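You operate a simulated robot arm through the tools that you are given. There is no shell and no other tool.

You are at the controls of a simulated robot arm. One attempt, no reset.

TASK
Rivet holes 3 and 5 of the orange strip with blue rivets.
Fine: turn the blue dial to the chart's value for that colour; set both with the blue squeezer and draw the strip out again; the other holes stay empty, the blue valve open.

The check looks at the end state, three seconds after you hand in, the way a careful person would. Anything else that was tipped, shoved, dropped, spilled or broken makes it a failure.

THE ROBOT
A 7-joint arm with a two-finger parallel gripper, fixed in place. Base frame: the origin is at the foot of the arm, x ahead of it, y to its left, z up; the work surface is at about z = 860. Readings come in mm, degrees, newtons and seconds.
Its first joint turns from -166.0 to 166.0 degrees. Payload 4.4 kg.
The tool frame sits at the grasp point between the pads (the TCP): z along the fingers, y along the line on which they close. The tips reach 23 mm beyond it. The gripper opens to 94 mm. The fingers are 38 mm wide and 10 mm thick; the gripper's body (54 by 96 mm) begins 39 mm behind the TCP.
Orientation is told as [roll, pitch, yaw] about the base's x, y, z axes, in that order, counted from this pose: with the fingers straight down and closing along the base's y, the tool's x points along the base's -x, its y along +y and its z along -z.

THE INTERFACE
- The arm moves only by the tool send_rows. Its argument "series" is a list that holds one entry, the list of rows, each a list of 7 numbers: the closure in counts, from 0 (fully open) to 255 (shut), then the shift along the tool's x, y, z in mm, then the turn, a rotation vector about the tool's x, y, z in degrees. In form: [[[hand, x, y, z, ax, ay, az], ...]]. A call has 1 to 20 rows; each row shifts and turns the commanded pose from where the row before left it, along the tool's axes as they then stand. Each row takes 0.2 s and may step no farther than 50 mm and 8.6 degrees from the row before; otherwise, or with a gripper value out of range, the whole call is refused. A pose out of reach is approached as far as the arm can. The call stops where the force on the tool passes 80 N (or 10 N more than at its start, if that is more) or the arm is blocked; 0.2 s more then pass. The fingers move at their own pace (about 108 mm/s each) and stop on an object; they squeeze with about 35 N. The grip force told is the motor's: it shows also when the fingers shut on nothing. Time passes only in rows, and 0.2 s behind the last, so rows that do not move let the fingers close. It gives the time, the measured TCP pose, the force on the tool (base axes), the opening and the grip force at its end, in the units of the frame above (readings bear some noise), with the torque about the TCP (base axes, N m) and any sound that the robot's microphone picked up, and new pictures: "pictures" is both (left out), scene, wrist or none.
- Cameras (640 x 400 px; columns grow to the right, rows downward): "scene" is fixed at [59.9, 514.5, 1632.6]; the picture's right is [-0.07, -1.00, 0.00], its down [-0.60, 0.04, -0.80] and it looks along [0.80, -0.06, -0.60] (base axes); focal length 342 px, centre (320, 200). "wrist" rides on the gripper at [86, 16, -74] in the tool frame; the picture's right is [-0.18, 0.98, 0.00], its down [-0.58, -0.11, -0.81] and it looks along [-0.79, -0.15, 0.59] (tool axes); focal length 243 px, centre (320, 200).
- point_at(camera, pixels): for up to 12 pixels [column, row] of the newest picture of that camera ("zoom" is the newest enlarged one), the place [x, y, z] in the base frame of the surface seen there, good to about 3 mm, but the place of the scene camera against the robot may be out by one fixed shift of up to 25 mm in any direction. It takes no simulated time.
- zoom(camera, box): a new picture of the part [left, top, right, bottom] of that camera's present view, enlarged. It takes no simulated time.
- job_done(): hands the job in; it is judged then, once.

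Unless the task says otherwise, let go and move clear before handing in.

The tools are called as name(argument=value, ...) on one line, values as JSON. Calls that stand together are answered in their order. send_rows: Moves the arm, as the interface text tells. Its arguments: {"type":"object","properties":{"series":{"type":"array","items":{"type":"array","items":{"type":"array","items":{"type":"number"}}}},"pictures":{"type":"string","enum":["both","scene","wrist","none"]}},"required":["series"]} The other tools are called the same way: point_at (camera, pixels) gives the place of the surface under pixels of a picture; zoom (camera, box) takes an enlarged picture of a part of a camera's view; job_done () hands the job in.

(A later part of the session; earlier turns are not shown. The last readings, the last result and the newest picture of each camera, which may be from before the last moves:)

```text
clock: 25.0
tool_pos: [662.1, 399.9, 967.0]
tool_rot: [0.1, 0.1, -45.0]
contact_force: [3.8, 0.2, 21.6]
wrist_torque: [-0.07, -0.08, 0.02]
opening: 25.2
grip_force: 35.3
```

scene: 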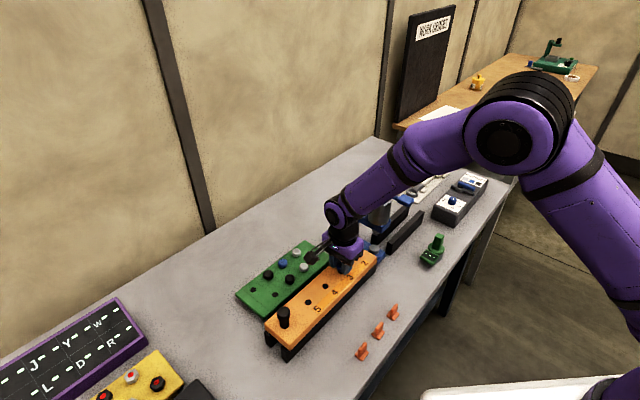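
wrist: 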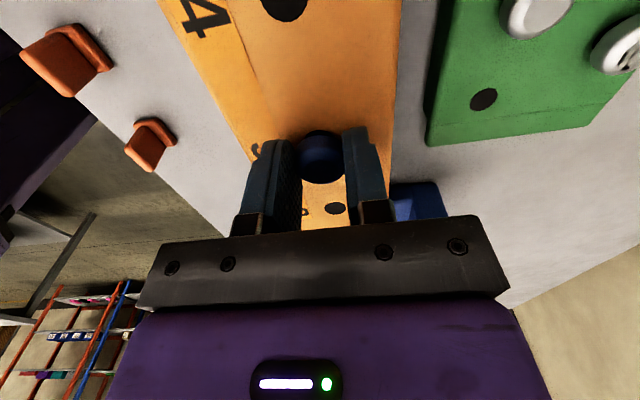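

The 21.6 N upward force means the head is seated. Releasing and rising to check.

send_rows(series=[[[255, 0, 0, -1, 0, 0, 0], [133, 0, 0, 0, 0, 0, 0], [133, 0, 0, 0, 0, 0, 0], [133, 0, 0, -30, 0, 0, 0], [133, 0, 0, -45, 0, 0, 0], [133, 0, 0, -45, 0, 0, 0], [133, 0, 0, 0, 0, 0, 0]]])

zoom(camera="wrist", box=[220, 0, 500, 170])

zoom(camera="scene", box=[320, 230, 400, 290])

```text
clock: 26.6
tool_pos: [660.7, 400.4, 1085.5]
tool_rot: [-0.1, 0.0, -45.0]
contact_force: [-0.2, 0.1, 0.1]
wrist_torque: [0.02, 0.02, 0.02]
opening: 44.7
grip_force: 0.1
```

scene: 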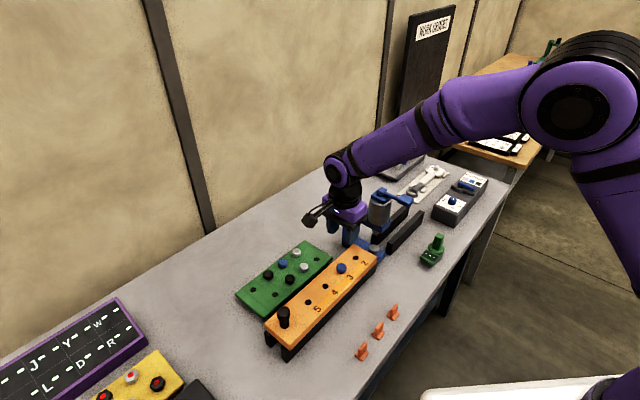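
wrist: 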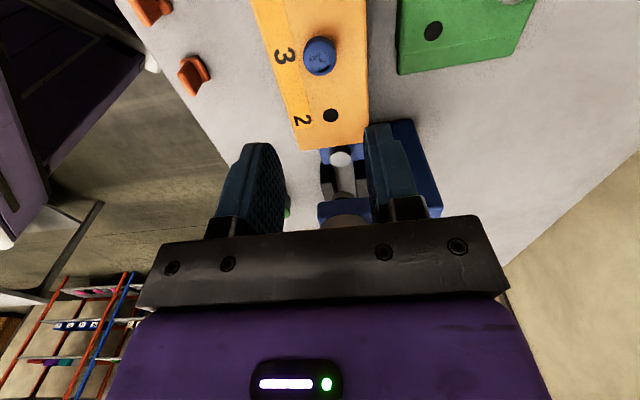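

```text
2.29 times, centred on (360, 85) of wrist
```

zoom: 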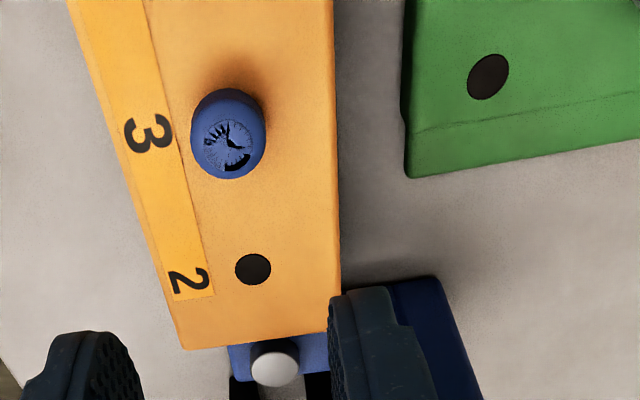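

```text
6.67 times, centred on (360, 260) of scene
```

zoom: 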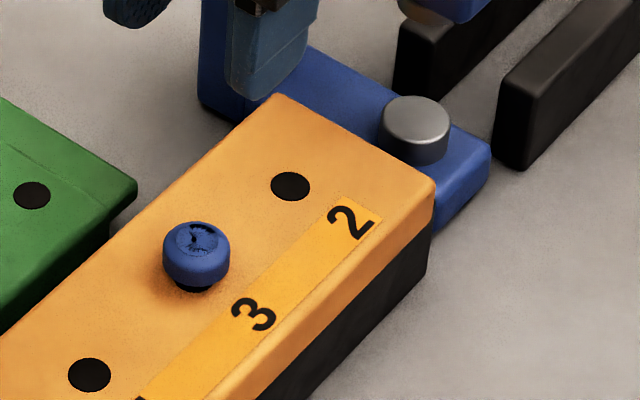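

The rivet stands in hole 3, and its top now shows the same mottling, so that is only rendering. Heading to blue rivet 2 near (731, 556).

send_rows(series=[[[133, 15.3, 40, 0, 0, 0, 0], [133, 15.3, 40, 0, 0, 0, 0], [133, 15.3, 40, 0, 0, 0, 0], [133, 15.4, 40.3, 0, 0, 0, 0], [133, 0, 0, 20, 0, 0, 0], [133, 0, 0, 0, 0, 0, 0], [133, 0, 0, 0, 0, 0, 0]]])

zoom(camera="wrist", box=[240, 0, 400, 130])

```text
clock: 28.2
tool_pos: [731.4, 558.3, 1065.9]
tool_rot: [0.0, -0.1, -45.0]
contact_force: [0.6, 0.9, 0.0]
wrist_torque: [-0.01, 0.0, -0.01]
opening: 44.9
grip_force: 0.0
```

scene: 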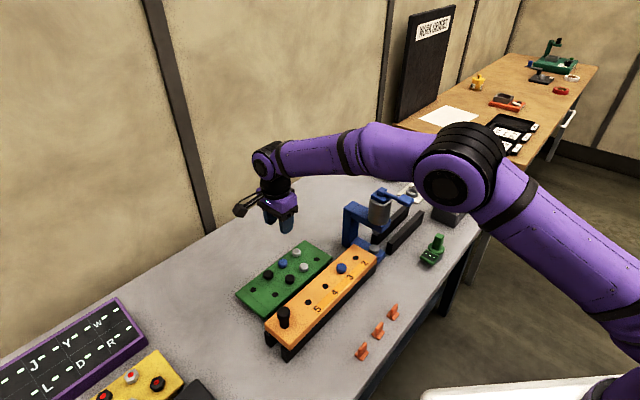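
wrist: 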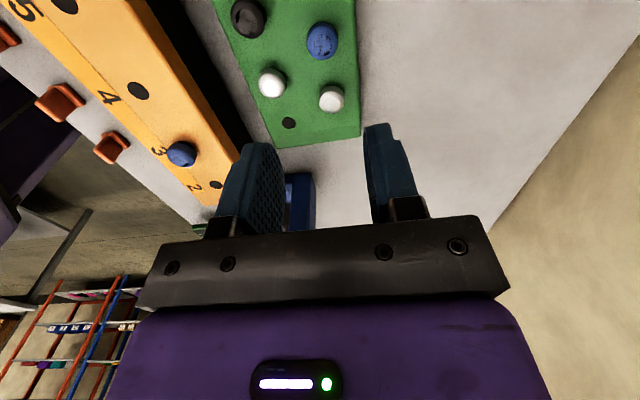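

```text
3.08 times, centred on (320, 65) of wrist
```

zoom: 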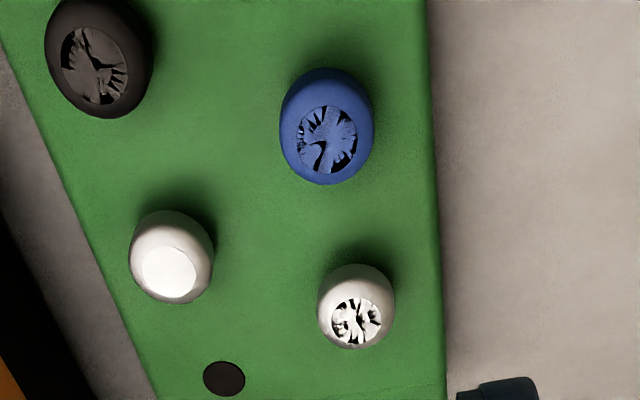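

send_rows(series=[[[133, 0, 1.6, 40, 0, 0, 0], [133, 0, 0, 45, 0, 0, 0], [133, 0, 0, 45, 0, 0, 0], [133, 0, 0, 16, 0, 0, 0], [133, 0, 0, 0, 0, 0, 0], [255, 0, 0, 0, 0, 0, 0], [255, 0, 0, 0, 0, 0, 0], [255, 0, 0, 0, 0, 0, 0]]], pictures="wrist")

zoom(camera="wrist", box=[240, 90, 400, 230])

```text
clock: 30.0
tool_pos: [733.7, 558.8, 920.6]
tool_rot: [0.0, 0.0, -45.0]
contact_force: [0.6, 0.0, 0.6]
wrist_torque: [0.02, 0.04, -0.01]
opening: 25.1
grip_force: 34.7
```

wrist: 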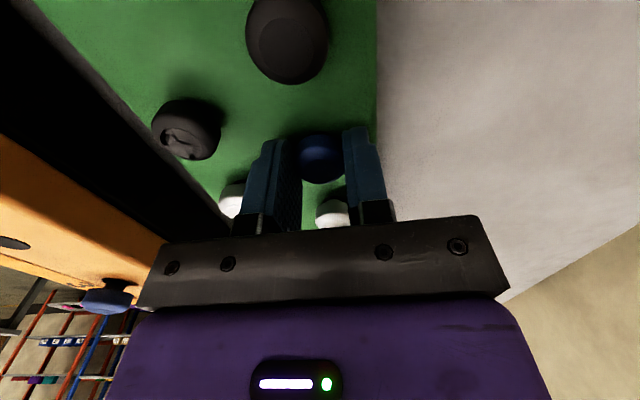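

```text
2.86 times, centred on (320, 160) of wrist
```

zoom: 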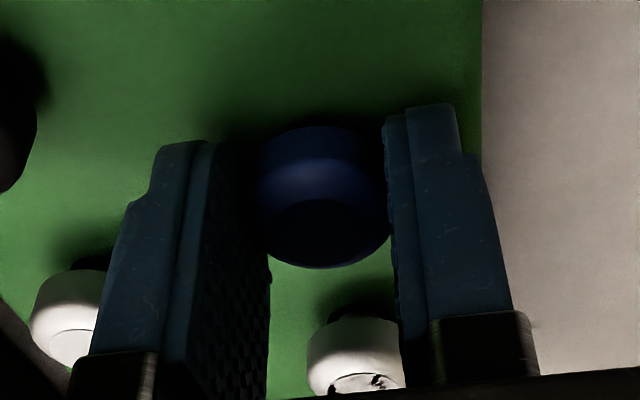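

Blue rivet 2 is gripped. I'll lift it and move above hole 5 at about (569, 493).

send_rows(series=[[[255, 0, 0, -20, 0, 0, 0], [255, 0, 0, -40, 0, 0, 0], [255, 0, 0, -45, 0, 0, 0], [255, 0, 0, -40, 0, 0, 0], [255, 17.4, -40.5, 0, 0, 0, 0], [255, 17.4, -40.5, 0, 0, 0, 0], [255, 17.4, -40.5, 0, 0, 0, 0], [255, 17.3, -40.6, 0, 0, 0, 0], [255, 0, 0, 20, 0, 0, 0], [255, 0, 0, 17, 0, 0, 0], [255, 0, 0, 0, 0, 0, 0], [255, 0, 0, 0, 0, 0, 0]]])

zoom(camera="wrist", box=[240, 30, 400, 180])

```text
clock: 32.6
tool_pos: [568.6, 492.9, 1027.7]
tool_rot: [0.0, 0.0, -45.1]
contact_force: [-0.6, -0.5, 0.5]
wrist_torque: [0.03, 0.01, 0.02]
opening: 25.4
grip_force: 35.5
```

scene: 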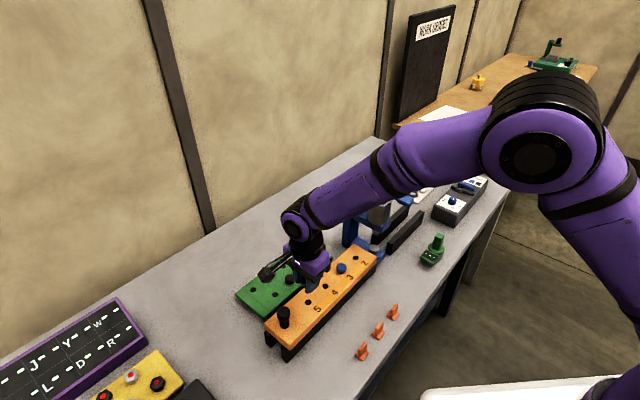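
wrist: 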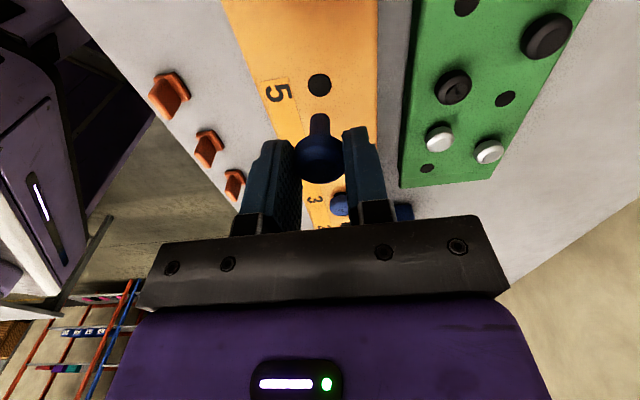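

```text
2.67 times, centred on (320, 105) of wrist
```

zoom: 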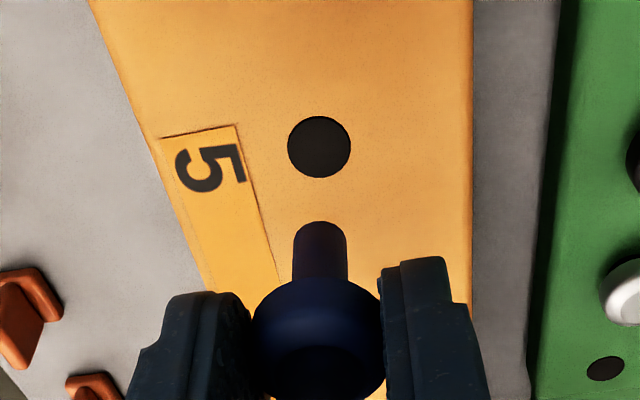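

Hole 5 is at zoom (319,147), about (-1.2, -0.8) mm in tool terms. I'll correct and lower to entry, then check again.

send_rows(series=[[[255, -1.2, -1.2, 20, 0, 0, 0], [255, 0, 0, 10, 0, 0, 0], [255, 0, 0, 4, 0, 0, 0], [255, 0, 0, 0, 0, 0, 0], [255, 0, 0, 0, 0, 0, 0]]], pictures="wrist")

zoom(camera="wrist", box=[240, 50, 400, 200])

```text
clock: 33.8
tool_pos: [568.0, 490.7, 993.1]
tool_rot: [0.0, 0.0, -45.0]
contact_force: [0.5, 0.6, -0.3]
wrist_torque: [-0.02, 0.0, -0.01]
opening: 25.1
grip_force: 34.8
```

wrist: 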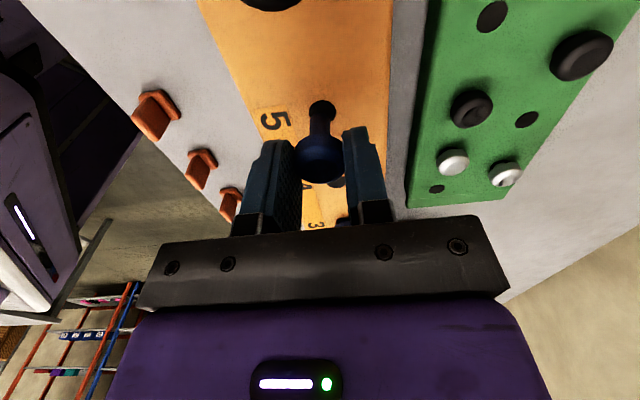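

```text
2.67 times, centred on (320, 125) of wrist
```

zoom: 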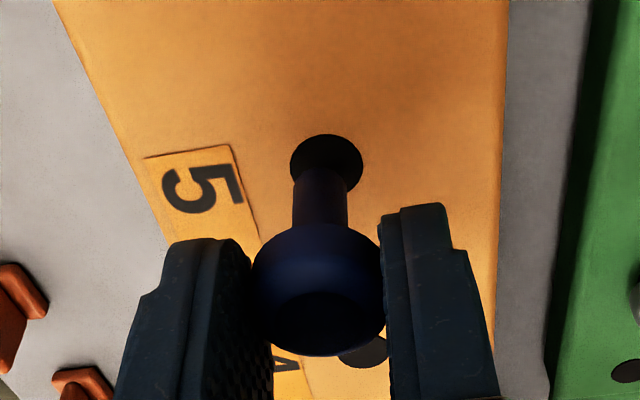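

send_rows(series=[[[255, 0, 0.9, 0, 0, 0, 0], [255, 0, 0, 4, 0, 0, 0], [255, 0, 0, 4, 0, 0, 0], [255, 0, 0, 4, 0, 0, 0], [255, 0, 0, 0, 0, 0, 0], [255, 0, 0, 0, 0, 0, 0]]], pictures="wrist")

zoom(camera="wrist", box=[240, 50, 400, 200])

```text
clock: 35.2
tool_pos: [569.1, 491.1, 981.2]
tool_rot: [0.0, 0.1, -45.1]
contact_force: [0.1, 0.0, -0.4]
wrist_torque: [-0.03, 0.01, -0.01]
opening: 25.5
grip_force: 35.0
```

wrist: 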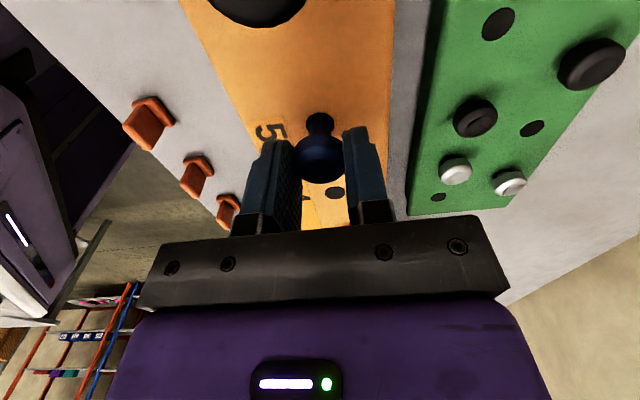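

```text
2.67 times, centred on (320, 125) of wrist
```

zoom: 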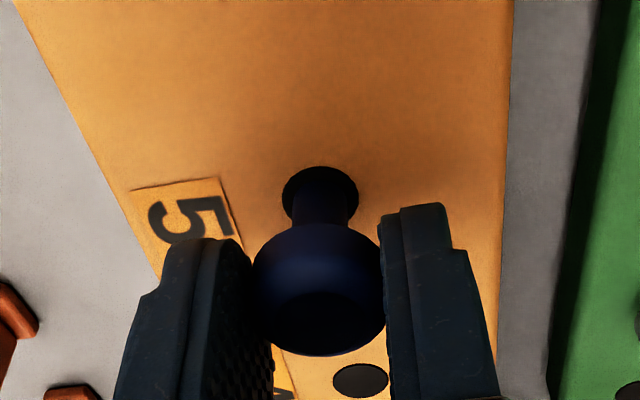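

Centred in hole 5 with no force, so I'll lower to seat.

send_rows(series=[[[255, 0, 0, 4, 0, 0, 0], [255, 0, 0, 4, 0, 0, 0], [255, 0, 0, 3, 0, 0, 0], [255, 0, 0, 1.5, 0, 0, 0], [255, 0, 0, 1, 0, 0, 0], [255, 0, 0, 1, 0, 0, 0], [255, 0, 0, 0, 0, 0, 0]]], pictures="none")

```text
clock: 36.8
tool_pos: [569.8, 490.7, 966.4]
tool_rot: [0.0, 0.1, -45.0]
contact_force: [0.2, -0.4, 0.3]
wrist_torque: [0.02, 0.0, -0.02]
opening: 25.1
grip_force: 34.7
```

send_rows(series=[[[255, 0, 0, 1, 0, 0, 0], [255, 0, 0, 1, 0, 0, 0], [255, 0, 0, 0, 0, 0, 0]]], pictures="none")

```text
clock: 37.6
tool_pos: [569.8, 491.3, 965.4]
tool_rot: [0.1, 0.1, -45.1]
contact_force: [0.8, -1.3, 7.7]
wrist_torque: [-0.06, 0.03, -0.01]
opening: 25.3
grip_force: 35.0
```

Seated with 7.7 N. Releasing and rising.

send_rows(series=[[[133, 0, 0, 0, 0, 0, 0], [133, 0, 0, 0, 0, 0, 0], [133, 0, 0, -30, 0, 0, 0], [133, 0, 0, -45, 0, 0, 0], [133, 0, 0, -45, 0, 0, 0], [133, 0, 0, -45, 0, 0, 0], [133, 0, 0, 0, 0, 0, 0]]])

zoom(camera="scene", box=[250, 230, 400, 360])

zoom(camera="scene", box=[335, 180, 425, 260])

```text
clock: 39.2
tool_pos: [568.4, 491.7, 1132.5]
tool_rot: [0.0, 0.0, -45.0]
contact_force: [0.4, -0.1, 0.5]
wrist_torque: [0.04, -0.02, 0.0]
opening: 44.7
grip_force: 0.1
```

scene: 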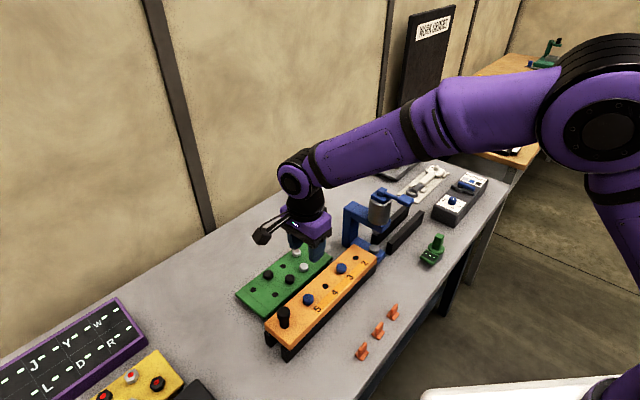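
wrist: 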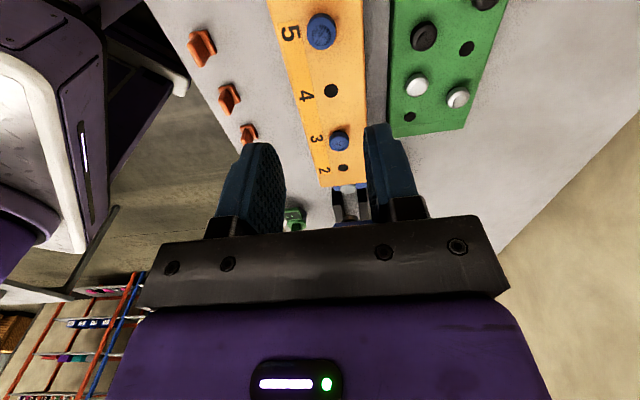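

```text
3.08 times, centred on (325, 295) of scene
```

zoom: 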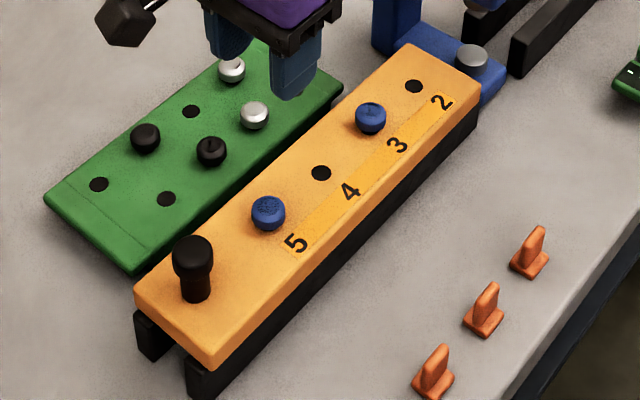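

```text
5.00 times, centred on (380, 220) of scene
```

zoom: 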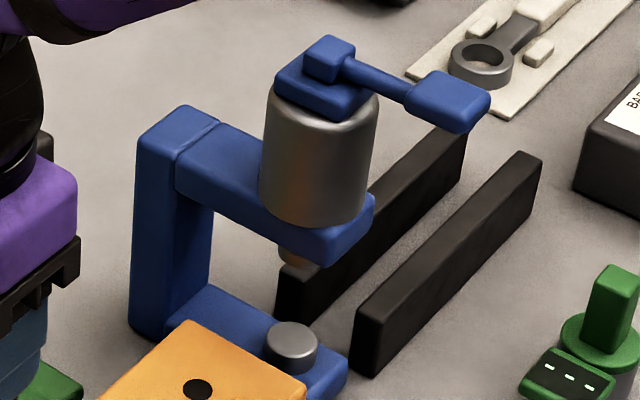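

point_at(camera="zoom", pixels=[[292, 257], [300, 264], [290, 345], [320, 262], [355, 235], [320, 215], [330, 55], [365, 80], [440, 100], [470, 122], [330, 100], [150, 300]])

point_at(camera="scene", pixels=[[283, 310], [284, 322], [297, 335], [270, 330], [300, 345], [400, 196], [412, 197], [420, 202], [427, 201]])

```text
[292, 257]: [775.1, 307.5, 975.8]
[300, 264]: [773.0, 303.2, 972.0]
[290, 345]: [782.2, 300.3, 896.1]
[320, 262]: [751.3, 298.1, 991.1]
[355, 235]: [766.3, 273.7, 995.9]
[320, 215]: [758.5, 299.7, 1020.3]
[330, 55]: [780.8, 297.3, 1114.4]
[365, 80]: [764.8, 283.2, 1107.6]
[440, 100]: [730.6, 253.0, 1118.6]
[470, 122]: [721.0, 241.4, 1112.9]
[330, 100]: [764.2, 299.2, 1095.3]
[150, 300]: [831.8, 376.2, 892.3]
```

```text
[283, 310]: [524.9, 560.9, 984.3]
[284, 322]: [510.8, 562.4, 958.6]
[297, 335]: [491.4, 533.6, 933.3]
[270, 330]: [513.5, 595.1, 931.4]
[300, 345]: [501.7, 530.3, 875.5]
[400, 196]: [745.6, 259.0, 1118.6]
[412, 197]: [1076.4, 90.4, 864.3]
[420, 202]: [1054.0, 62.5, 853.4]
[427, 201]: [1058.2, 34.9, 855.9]
```

Both rivets stand in holes 3 and 5. The ram's underside is at about 976 and the rivet heads are at about 959, so there is clearance. Next I'll go above the black knob at the strip's near end.

send_rows(series=[[[133, 37.4, 0, 0, 0, 0, 0], [133, 37.4, 0, 0, 0, 0, 0], [133, 0, 0, 0, 0, 0, 0], [133, 0, 0, 0, 0, 0, 0]]])

zoom(camera="wrist", box=[240, 0, 400, 130])

point_at(camera="wrist", pixels=[[320, 41], [307, 41], [334, 41], [320, 25], [320, 55], [330, 110], [336, 170], [342, 190]])

```text
clock: 40.2
tool_pos: [517.7, 543.6, 1130.2]
tool_rot: [0.0, 0.0, -45.0]
contact_force: [0.8, 0.6, -0.1]
wrist_torque: [0.02, -0.02, 0.02]
opening: 44.8
grip_force: 0.1
```

scene: 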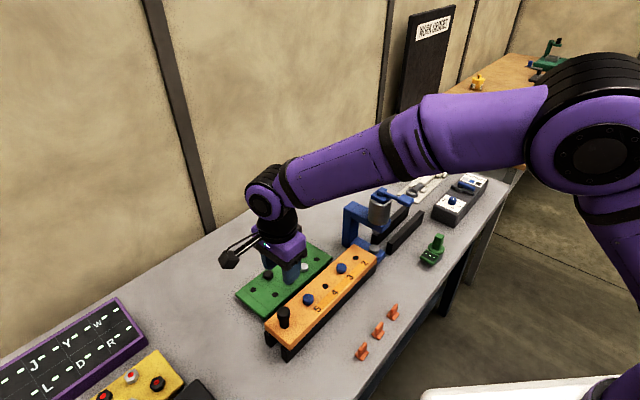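
wrist: 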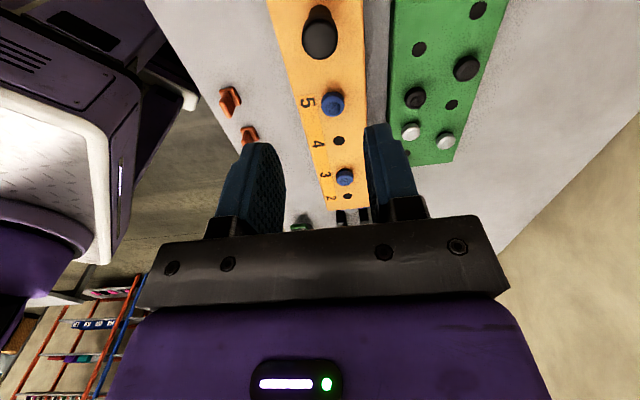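

```text
3.08 times, centred on (320, 65) of wrist
```

zoom: 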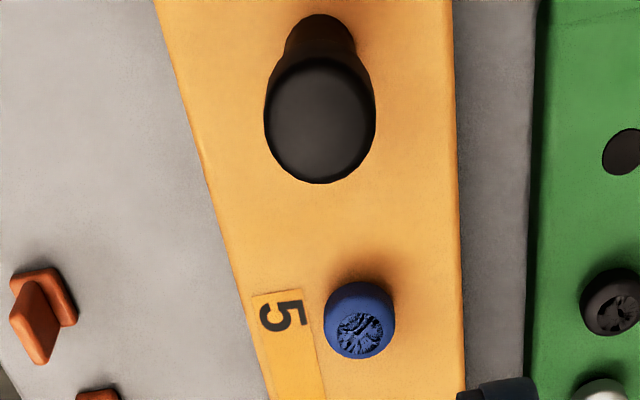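

```text
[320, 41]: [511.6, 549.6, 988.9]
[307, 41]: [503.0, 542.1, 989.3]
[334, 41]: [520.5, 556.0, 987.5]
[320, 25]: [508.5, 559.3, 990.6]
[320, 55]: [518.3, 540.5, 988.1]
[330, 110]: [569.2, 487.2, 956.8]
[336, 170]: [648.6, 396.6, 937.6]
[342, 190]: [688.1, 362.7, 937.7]
```

Knob centre is at tool offset (7.4, 1.1), with its top at 989. I'll descend so the pads span the cap, then grip.

send_rows(series=[[[133, 7.4, 1.1, 40, 0, 0, 0], [133, 0, 0, 45, 0, 0, 0], [133, 0, 0, 45, 0, 0, 0], [133, 0, 0, 23, 0, 0, 0], [133, 0, 0, 0, 0, 0, 0], [255, 0, 0, 0, 0, 0, 0], [255, 0, 0, 0, 0, 0, 0], [255, 0, 0, 0, 0, 0, 0]]])

zoom(camera="wrist", box=[240, 90, 400, 230])

```text
clock: 42.0
tool_pos: [511.5, 548.5, 977.9]
tool_rot: [0.0, -0.1, -45.0]
contact_force: [-8.5, -8.1, -3.4]
wrist_torque: [0.15, 0.22, -0.06]
opening: 29.6
grip_force: 44.9
```

scene: 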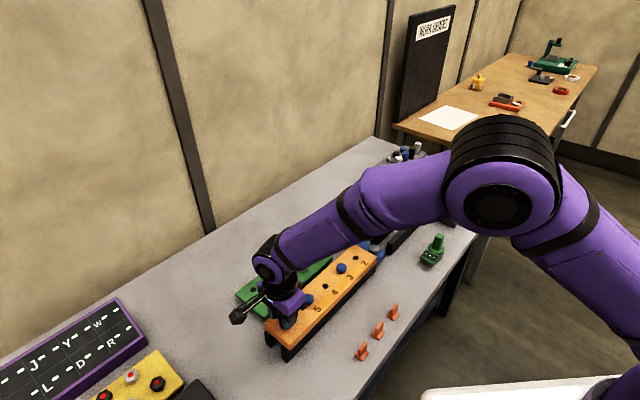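
wrist: 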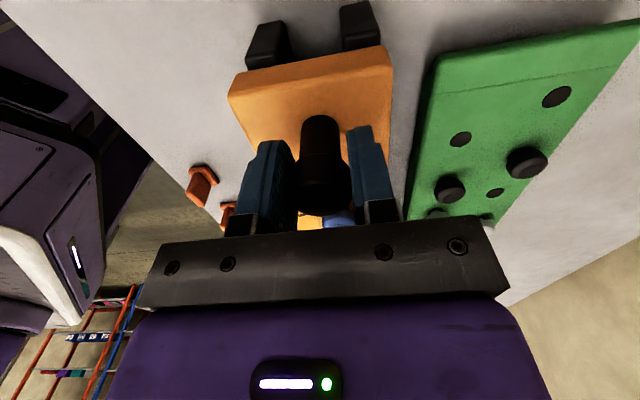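

```text
2.86 times, centred on (320, 160) of wrist
```

zoom: 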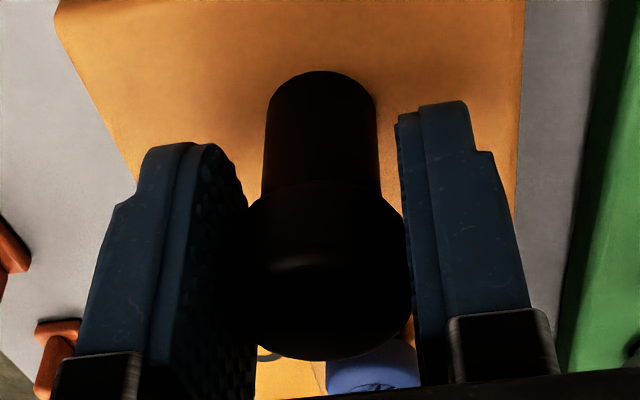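

Gripped (29.6 mm) with 12 N of side load toward tool -y. I'll trim that, then push a short 20 mm to test how it slides.

send_rows(series=[[[255, 0, -1.5, 0, 0, 0, 0], [255, 0, 0, 0, 0, 0, 0], [255, -5, 0, 0, 0, 0, 0], [255, -7, 0, 0, 0, 0, 0], [255, -8, 0, 0, 0, 0, 0], [255, 0, 0, 0, 0, 0, 0]]])

```text
clock: 43.4
tool_pos: [525.4, 534.6, 978.2]
tool_rot: [0.2, 0.0, -45.1]
contact_force: [3.3, 3.6, 13.0]
wrist_torque: [-0.21, -0.16, 0.05]
opening: 29.6
grip_force: 45.4
```

scene: 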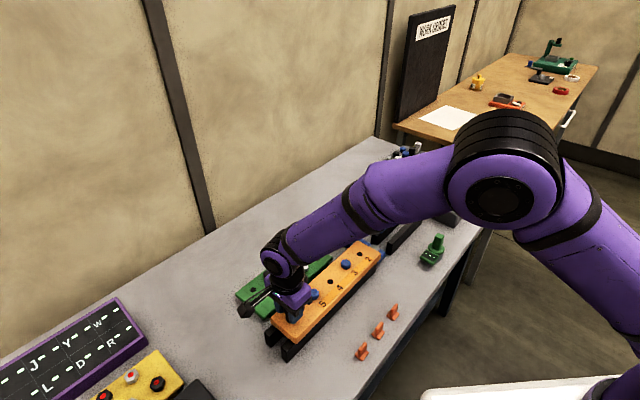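
wrist: 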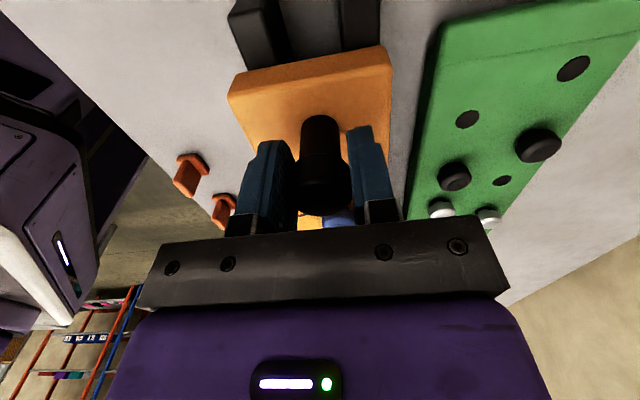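

It slides freely. Pushing on another 100 mm.

send_rows(series=[[[255, -6, 0, 0, 0, 0, 0], [255, -12, 0, 0, 0, 0, 0], [255, -14, 0, 0, 0, 0, 0], [255, -14, 0, 0, 0, 0, 0], [255, -14, 0, 0, 0, 0, 0], [255, -14, 0, 0, 0, 0, 0], [255, -12, 0, 0, 0, 0, 0], [255, -8, 0, 0, 0, 0, 0], [255, -6, 0, 0, 0, 0, 0], [255, 0, 0, 0, 0, 0, 0]]])

zoom(camera="scene", box=[300, 180, 440, 300])

```text
clock: 45.6
tool_pos: [596.3, 465.0, 977.2]
tool_rot: [0.0, -0.1, -45.0]
contact_force: [18.5, 21.1, 22.4]
wrist_torque: [0.25, -0.03, 0.09]
opening: 29.3
grip_force: 44.4
```

scene: 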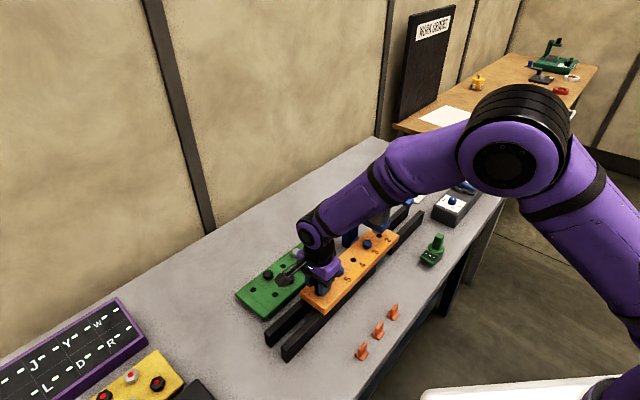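
wrist: 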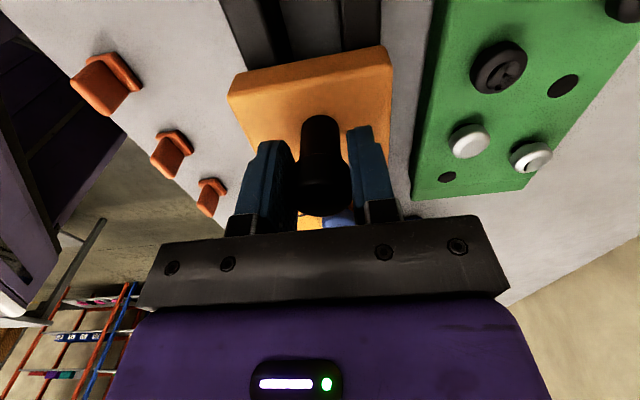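

```text
3.33 times, centred on (370, 240) of scene
```

zoom: 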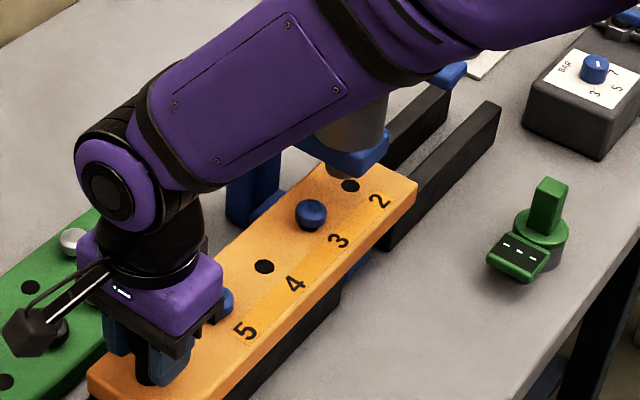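

Sliding fine, but there's 28 N of side load toward tool +y. I'll trim and continue 25 mm.

send_rows(series=[[[255, 0, 1.5, -1, 0, 0, 0], [255, 0, 1, -1, 0, 0, 0], [255, -8, 0.2, 0, 0, 0, 0], [255, -9, 0.2, 0, 0, 0, 0], [255, -8, 0.2, 0, 0, 0, 0], [255, 0, 0, 0, 0, 0, 0], [255, 0, 0, 0, 0, 0, 0]]])

zoom(camera="scene", box=[330, 180, 440, 270])

```text
clock: 47.2
tool_pos: [614.2, 447.0, 977.6]
tool_rot: [-0.3, 0.0, -45.0]
contact_force: [-20.2, -17.5, -5.4]
wrist_torque: [-0.05, 0.24, -0.05]
opening: 29.3
grip_force: 45.1
```

scene: 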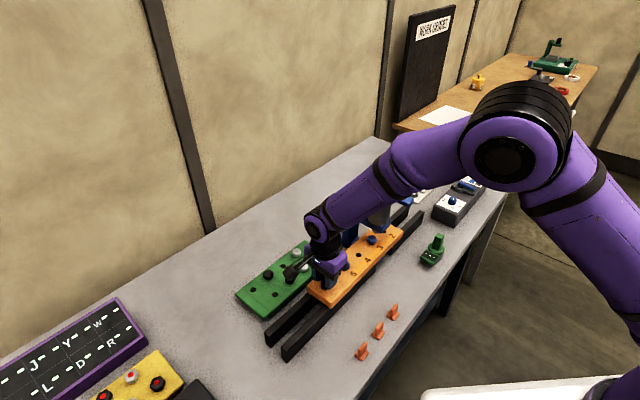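
wrist: 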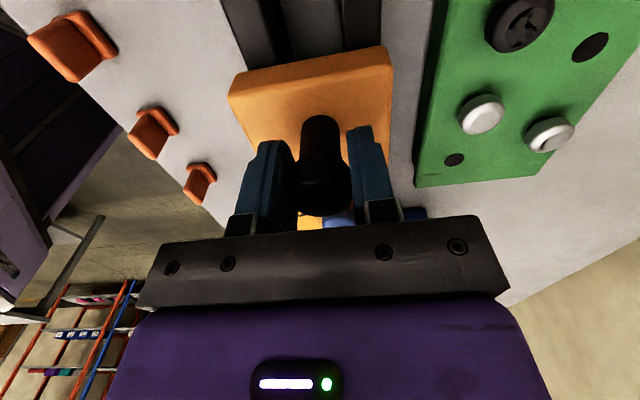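

```text
4.44 times, centred on (385, 225) of scene
```

zoom: 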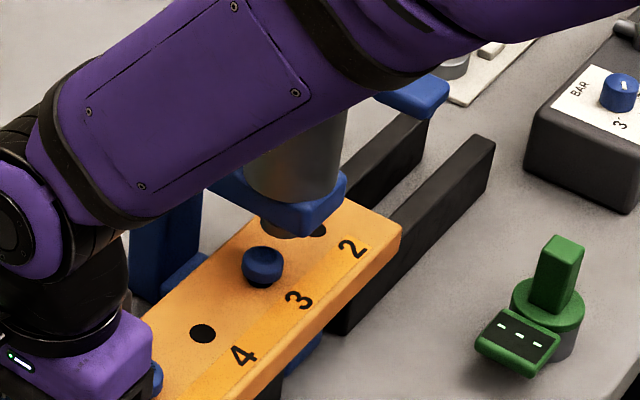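

Displacement is about 145 mm, and both views put the anvil about 161 mm from hole 3's start. Trimming the side load and pushing the last 16 mm.

send_rows(series=[[[255, 0, -1.3, 0, 0, 0, 0], [255, -6, 0, 0, 0, 0, 0], [255, -6, 0, 0, 0, 0, 0], [255, -4, 0, 0, 0, 0, 0], [255, 0, 0, 0, 0, 0, 0], [255, 0, 0, 0, 0, 0, 0]]])

zoom(camera="scene", box=[330, 180, 440, 270])

```text
clock: 48.6
tool_pos: [625.0, 435.6, 978.4]
tool_rot: [-0.1, 0.1, -45.0]
contact_force: [-13.0, -18.8, -33.7]
wrist_torque: [-0.17, -0.13, 0.02]
opening: 29.5
grip_force: 45.3
```

scene: 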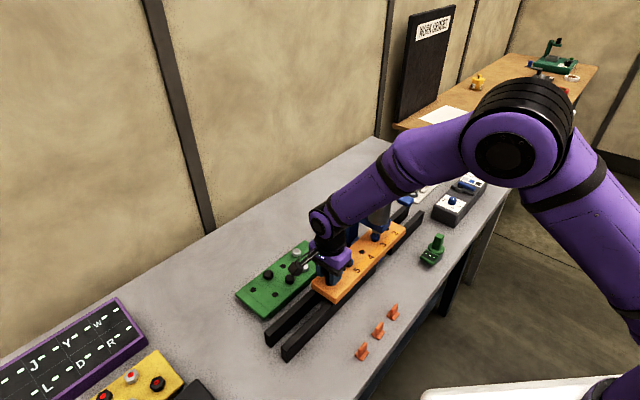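
wrist: 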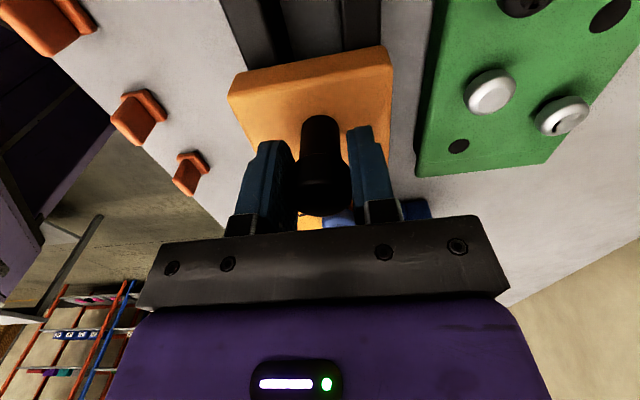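

```text
4.44 times, centred on (385, 225) of scene
```

zoom: 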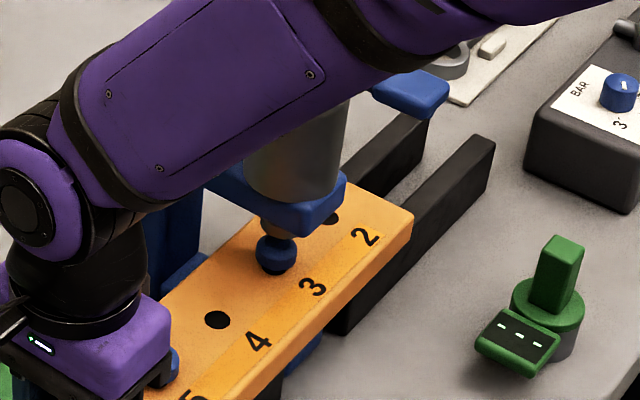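

zoom(camera="scene", box=[375, 220, 405, 245])

point_at(camera="zoom", pixels=[[240, 140], [200, 140], [170, 230], [240, 240], [110, 230], [225, 160], [300, 150]])

```text
16.00 times, centred on (390, 232) of scene
```

zoom: 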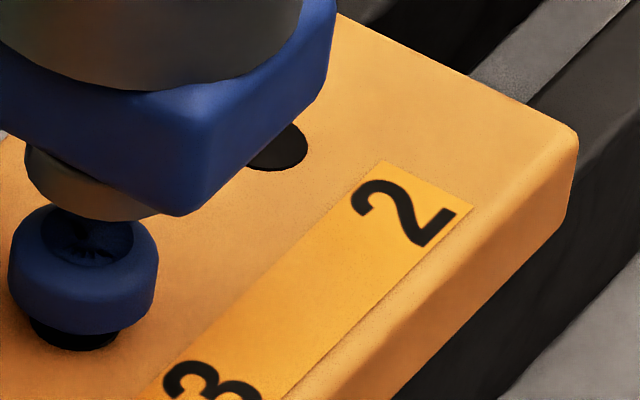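

```text
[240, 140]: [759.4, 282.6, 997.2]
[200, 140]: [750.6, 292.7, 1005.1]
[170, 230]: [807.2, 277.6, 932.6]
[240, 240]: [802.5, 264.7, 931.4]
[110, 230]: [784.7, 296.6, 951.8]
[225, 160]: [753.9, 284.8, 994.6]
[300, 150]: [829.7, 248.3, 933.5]
```

The rivet sits almost under the ram; projecting the anvil's centre puts it within about 2 mm. I'll nudge 1 mm, relieve the loads, then release and rise.

send_rows(series=[[[255, -1, -1.2, 1.5, 0, 0, 0], [255, 0, 0, 0, 0, 0, 0], [255, 0, 0, 0, 0, 0, 0]]], pictures="none")

```text
clock: 49.4
tool_pos: [625.2, 433.7, 977.0]
tool_rot: [0.0, 0.0, -45.0]
contact_force: [-7.6, -11.9, -19.7]
wrist_torque: [0.07, 0.15, 0.01]
opening: 29.5
grip_force: 44.8
```

send_rows(series=[[[133, 0, 0, 0, 0, 0, 0], [133, 0, 0, 0, 0, 0, 0], [133, 0, 0, -30, 0, 0, 0], [133, 0, 0, -45, 0, 0, 0], [133, 0, 0, -50, 0, 0, 0], [133, 0, 0, -50, 0, 0, 0], [133, 0, 0, -50, 0, 0, 0], [255, 0, 0, 0, 0, 0, 0]]])

zoom(camera="scene", box=[330, 170, 430, 270])

zoom(camera="wrist", box=[220, 60, 440, 240])

```text
clock: 51.2
tool_pos: [626.3, 434.7, 1202.5]
tool_rot: [0.0, 0.0, -45.0]
contact_force: [-0.2, 0.0, 0.0]
wrist_torque: [0.01, 0.02, 0.0]
opening: 0.0
grip_force: 35.2
```

scene: 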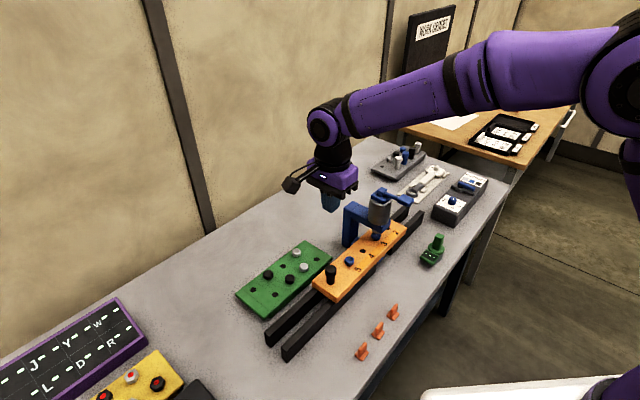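
wrist: 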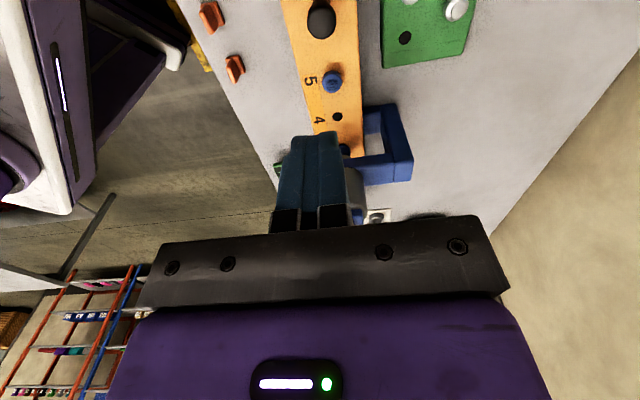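

```text
4.00 times, centred on (380, 220) of scene
```

zoom: 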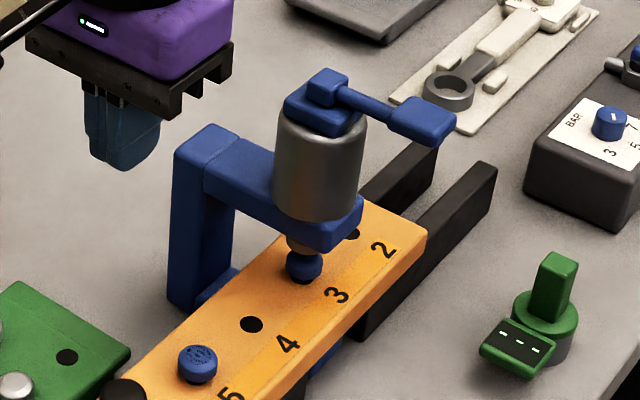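

```text
2.22 times, centred on (330, 150) of wrist
```

zoom: 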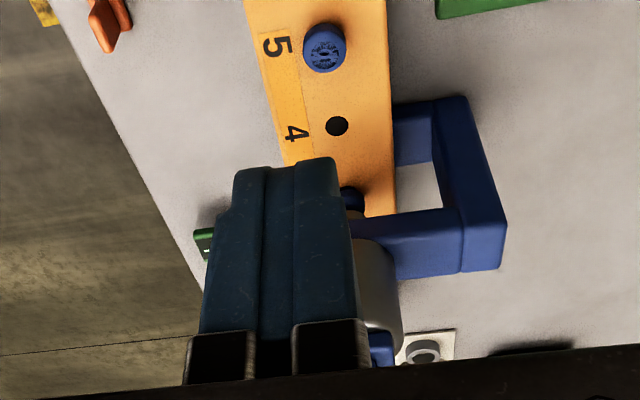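

The lever (zoom 330–450, 70–140) stands level on the cylinder's top, with its paddle at about (725, 234, 1122). I'll move the closed fingers above the paddle.

send_rows(series=[[[255, -42.5, -14.3, 0, 0, 0, 0], [255, -42.5, -14.3, 0, 0, 0, 0], [255, -42.5, -14.3, 0, 0, 0, 0], [255, -42.5, -14.3, 0, 0, 0, 0], [255, -42.3, -14.3, 0, 0, 0, 0], [255, 0, 0, 20, 0, 0, 0], [255, 0, 0, 0, 0, 0, 0], [255, 0, 0, 0, 0, 0, 0]]])

zoom(camera="scene", box=[340, 120, 460, 230])

zoom(camera="wrist", box=[220, 60, 440, 240])

```text
clock: 53.0
tool_pos: [728.2, 233.9, 1182.4]
tool_rot: [0.1, -0.1, -45.0]
contact_force: [0.3, 0.0, 0.3]
wrist_torque: [-0.03, -0.01, 0.01]
opening: 0.0
grip_force: 35.0
```

scene: 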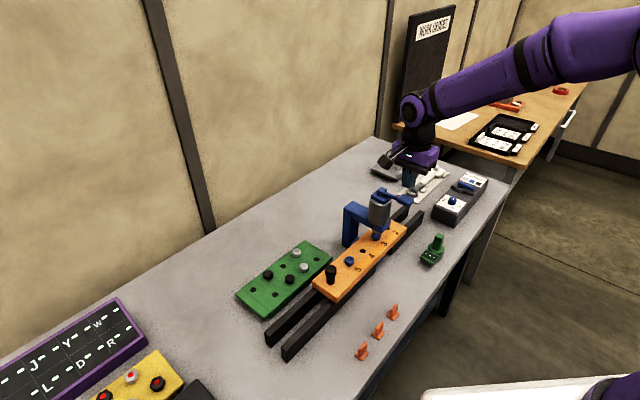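
wrist: 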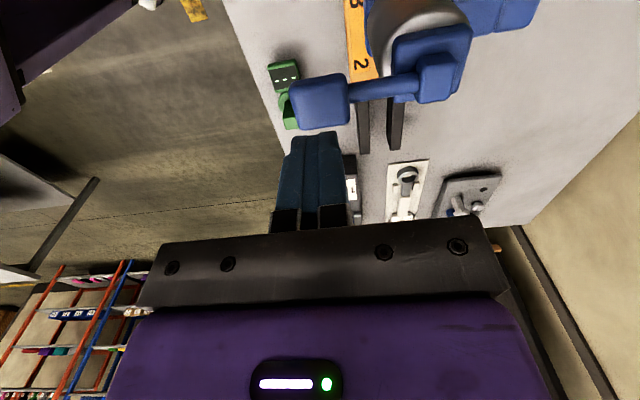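

```text
3.64 times, centred on (400, 175) of scene
```

zoom: 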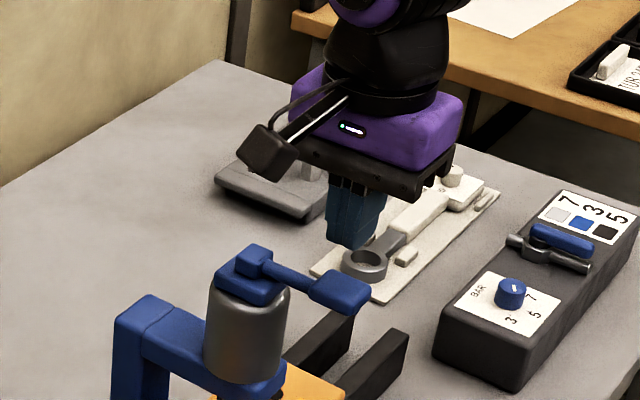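

```text
2.22 times, centred on (330, 150) of wrist
```

zoom: 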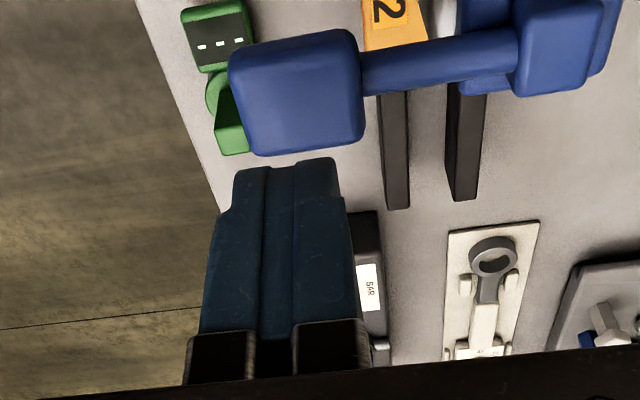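

point_at(camera="zoom", pixels=[[295, 95], [235, 60], [350, 40], [360, 130], [250, 150], [300, 35], [440, 60], [510, 55], [560, 50], [560, 85], [500, 80], [600, 30]])

zoom(camera="wrist", box=[280, 0, 500, 140])

```text
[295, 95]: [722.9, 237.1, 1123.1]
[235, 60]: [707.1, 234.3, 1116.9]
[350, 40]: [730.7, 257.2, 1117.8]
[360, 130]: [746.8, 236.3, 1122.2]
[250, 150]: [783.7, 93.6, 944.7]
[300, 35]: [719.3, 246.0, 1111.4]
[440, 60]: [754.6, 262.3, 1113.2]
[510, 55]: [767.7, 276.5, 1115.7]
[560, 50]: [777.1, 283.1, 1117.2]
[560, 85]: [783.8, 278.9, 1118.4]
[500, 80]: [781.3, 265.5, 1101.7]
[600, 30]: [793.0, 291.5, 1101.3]
```

```text
2.86 times, centred on (390, 70) of wrist
```

zoom: 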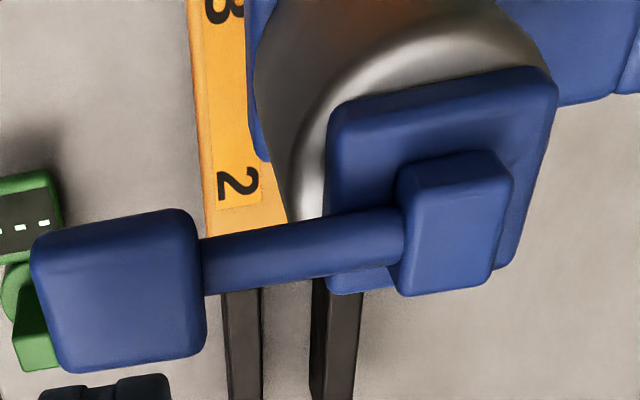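

The wrist view shows a hinge block with a horizontal axis, so the lever swings down. Paddle top is at about (726, 239, 1123). I'll lower onto it and press in small steps.

send_rows(series=[[[255, 3.5, 0, 15, 0, 0, 0], [255, 0, 0, 15, 0, 0, 0], [255, 0, 0, 4, 0, 0, 0], [255, 0, 0, 3, 0, 0, 0], [255, 0, 0, 3, 0, 0, 0], [255, 0, 0, 3, 0, 0, 0], [255, 0, 0, 0, 0, 0, 0]]])

zoom(camera="scene", box=[340, 150, 440, 250])

```text
clock: 54.6
tool_pos: [723.2, 236.8, 1140.1]
tool_rot: [0.0, -0.2, -45.0]
contact_force: [-3.5, -2.9, 4.0]
wrist_torque: [-0.05, 0.02, -0.01]
opening: 0.1
grip_force: 35.3
```

scene: 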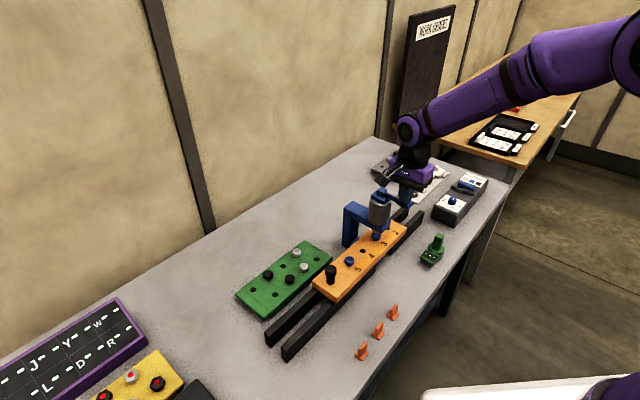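
wrist: 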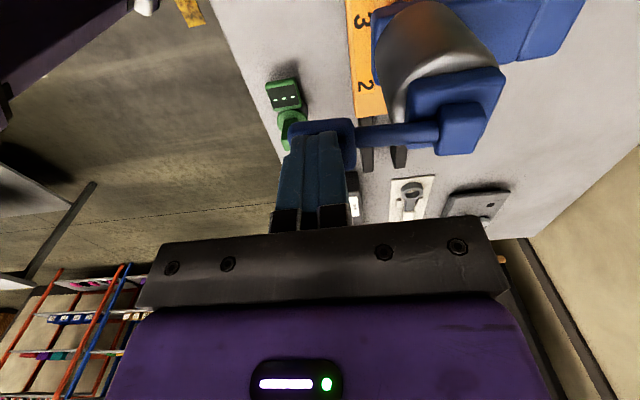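

```text
4.00 times, centred on (390, 200) of scene
```

zoom: 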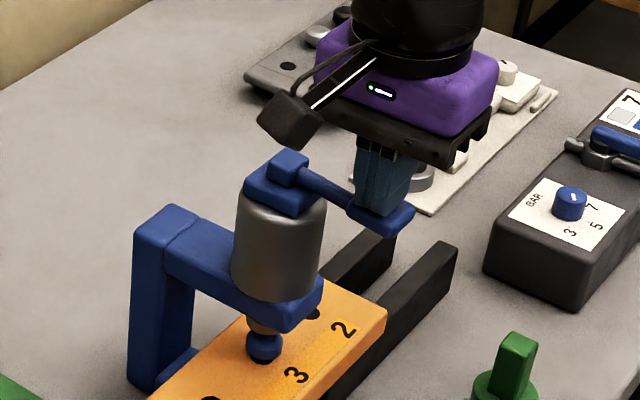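

The paddle gives easily with about 4 N. Pressing further down.

send_rows(series=[[[255, 0, 0, 3, 0, 0, 0], [255, 0, 0, 3, 0, 0, 0], [255, 0, 0, 3, 0, 0, 0], [255, 0, 0, 3, 0, 0, 0], [255, 0, 0, 0, 0, 0, 0]]])

zoom(camera="scene", box=[340, 150, 440, 250])

```text
clock: 55.8
tool_pos: [722.0, 236.4, 1126.3]
tool_rot: [0.0, -0.1, -45.0]
contact_force: [-1.2, -3.7, 6.6]
wrist_torque: [-0.04, -0.06, -0.01]
opening: 0.0
grip_force: 34.9
```

scene: 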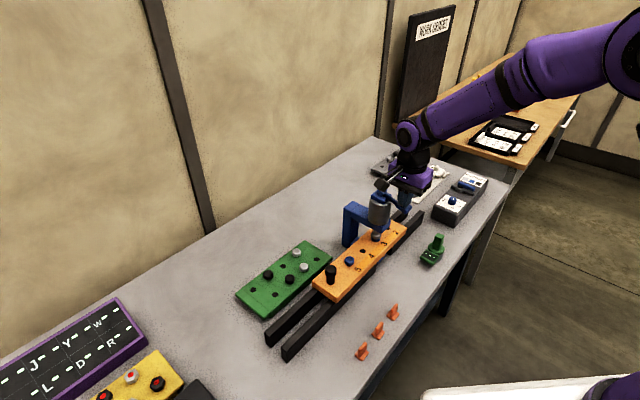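
wrist: 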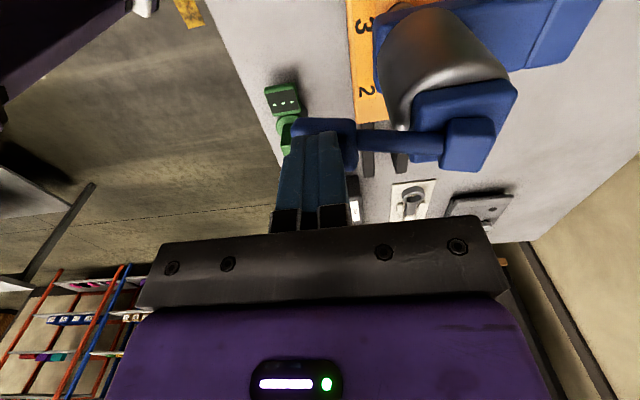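

```text
4.00 times, centred on (390, 200) of scene
```

zoom: 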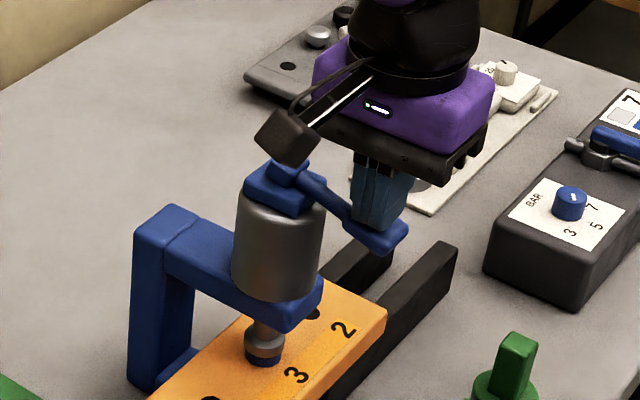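

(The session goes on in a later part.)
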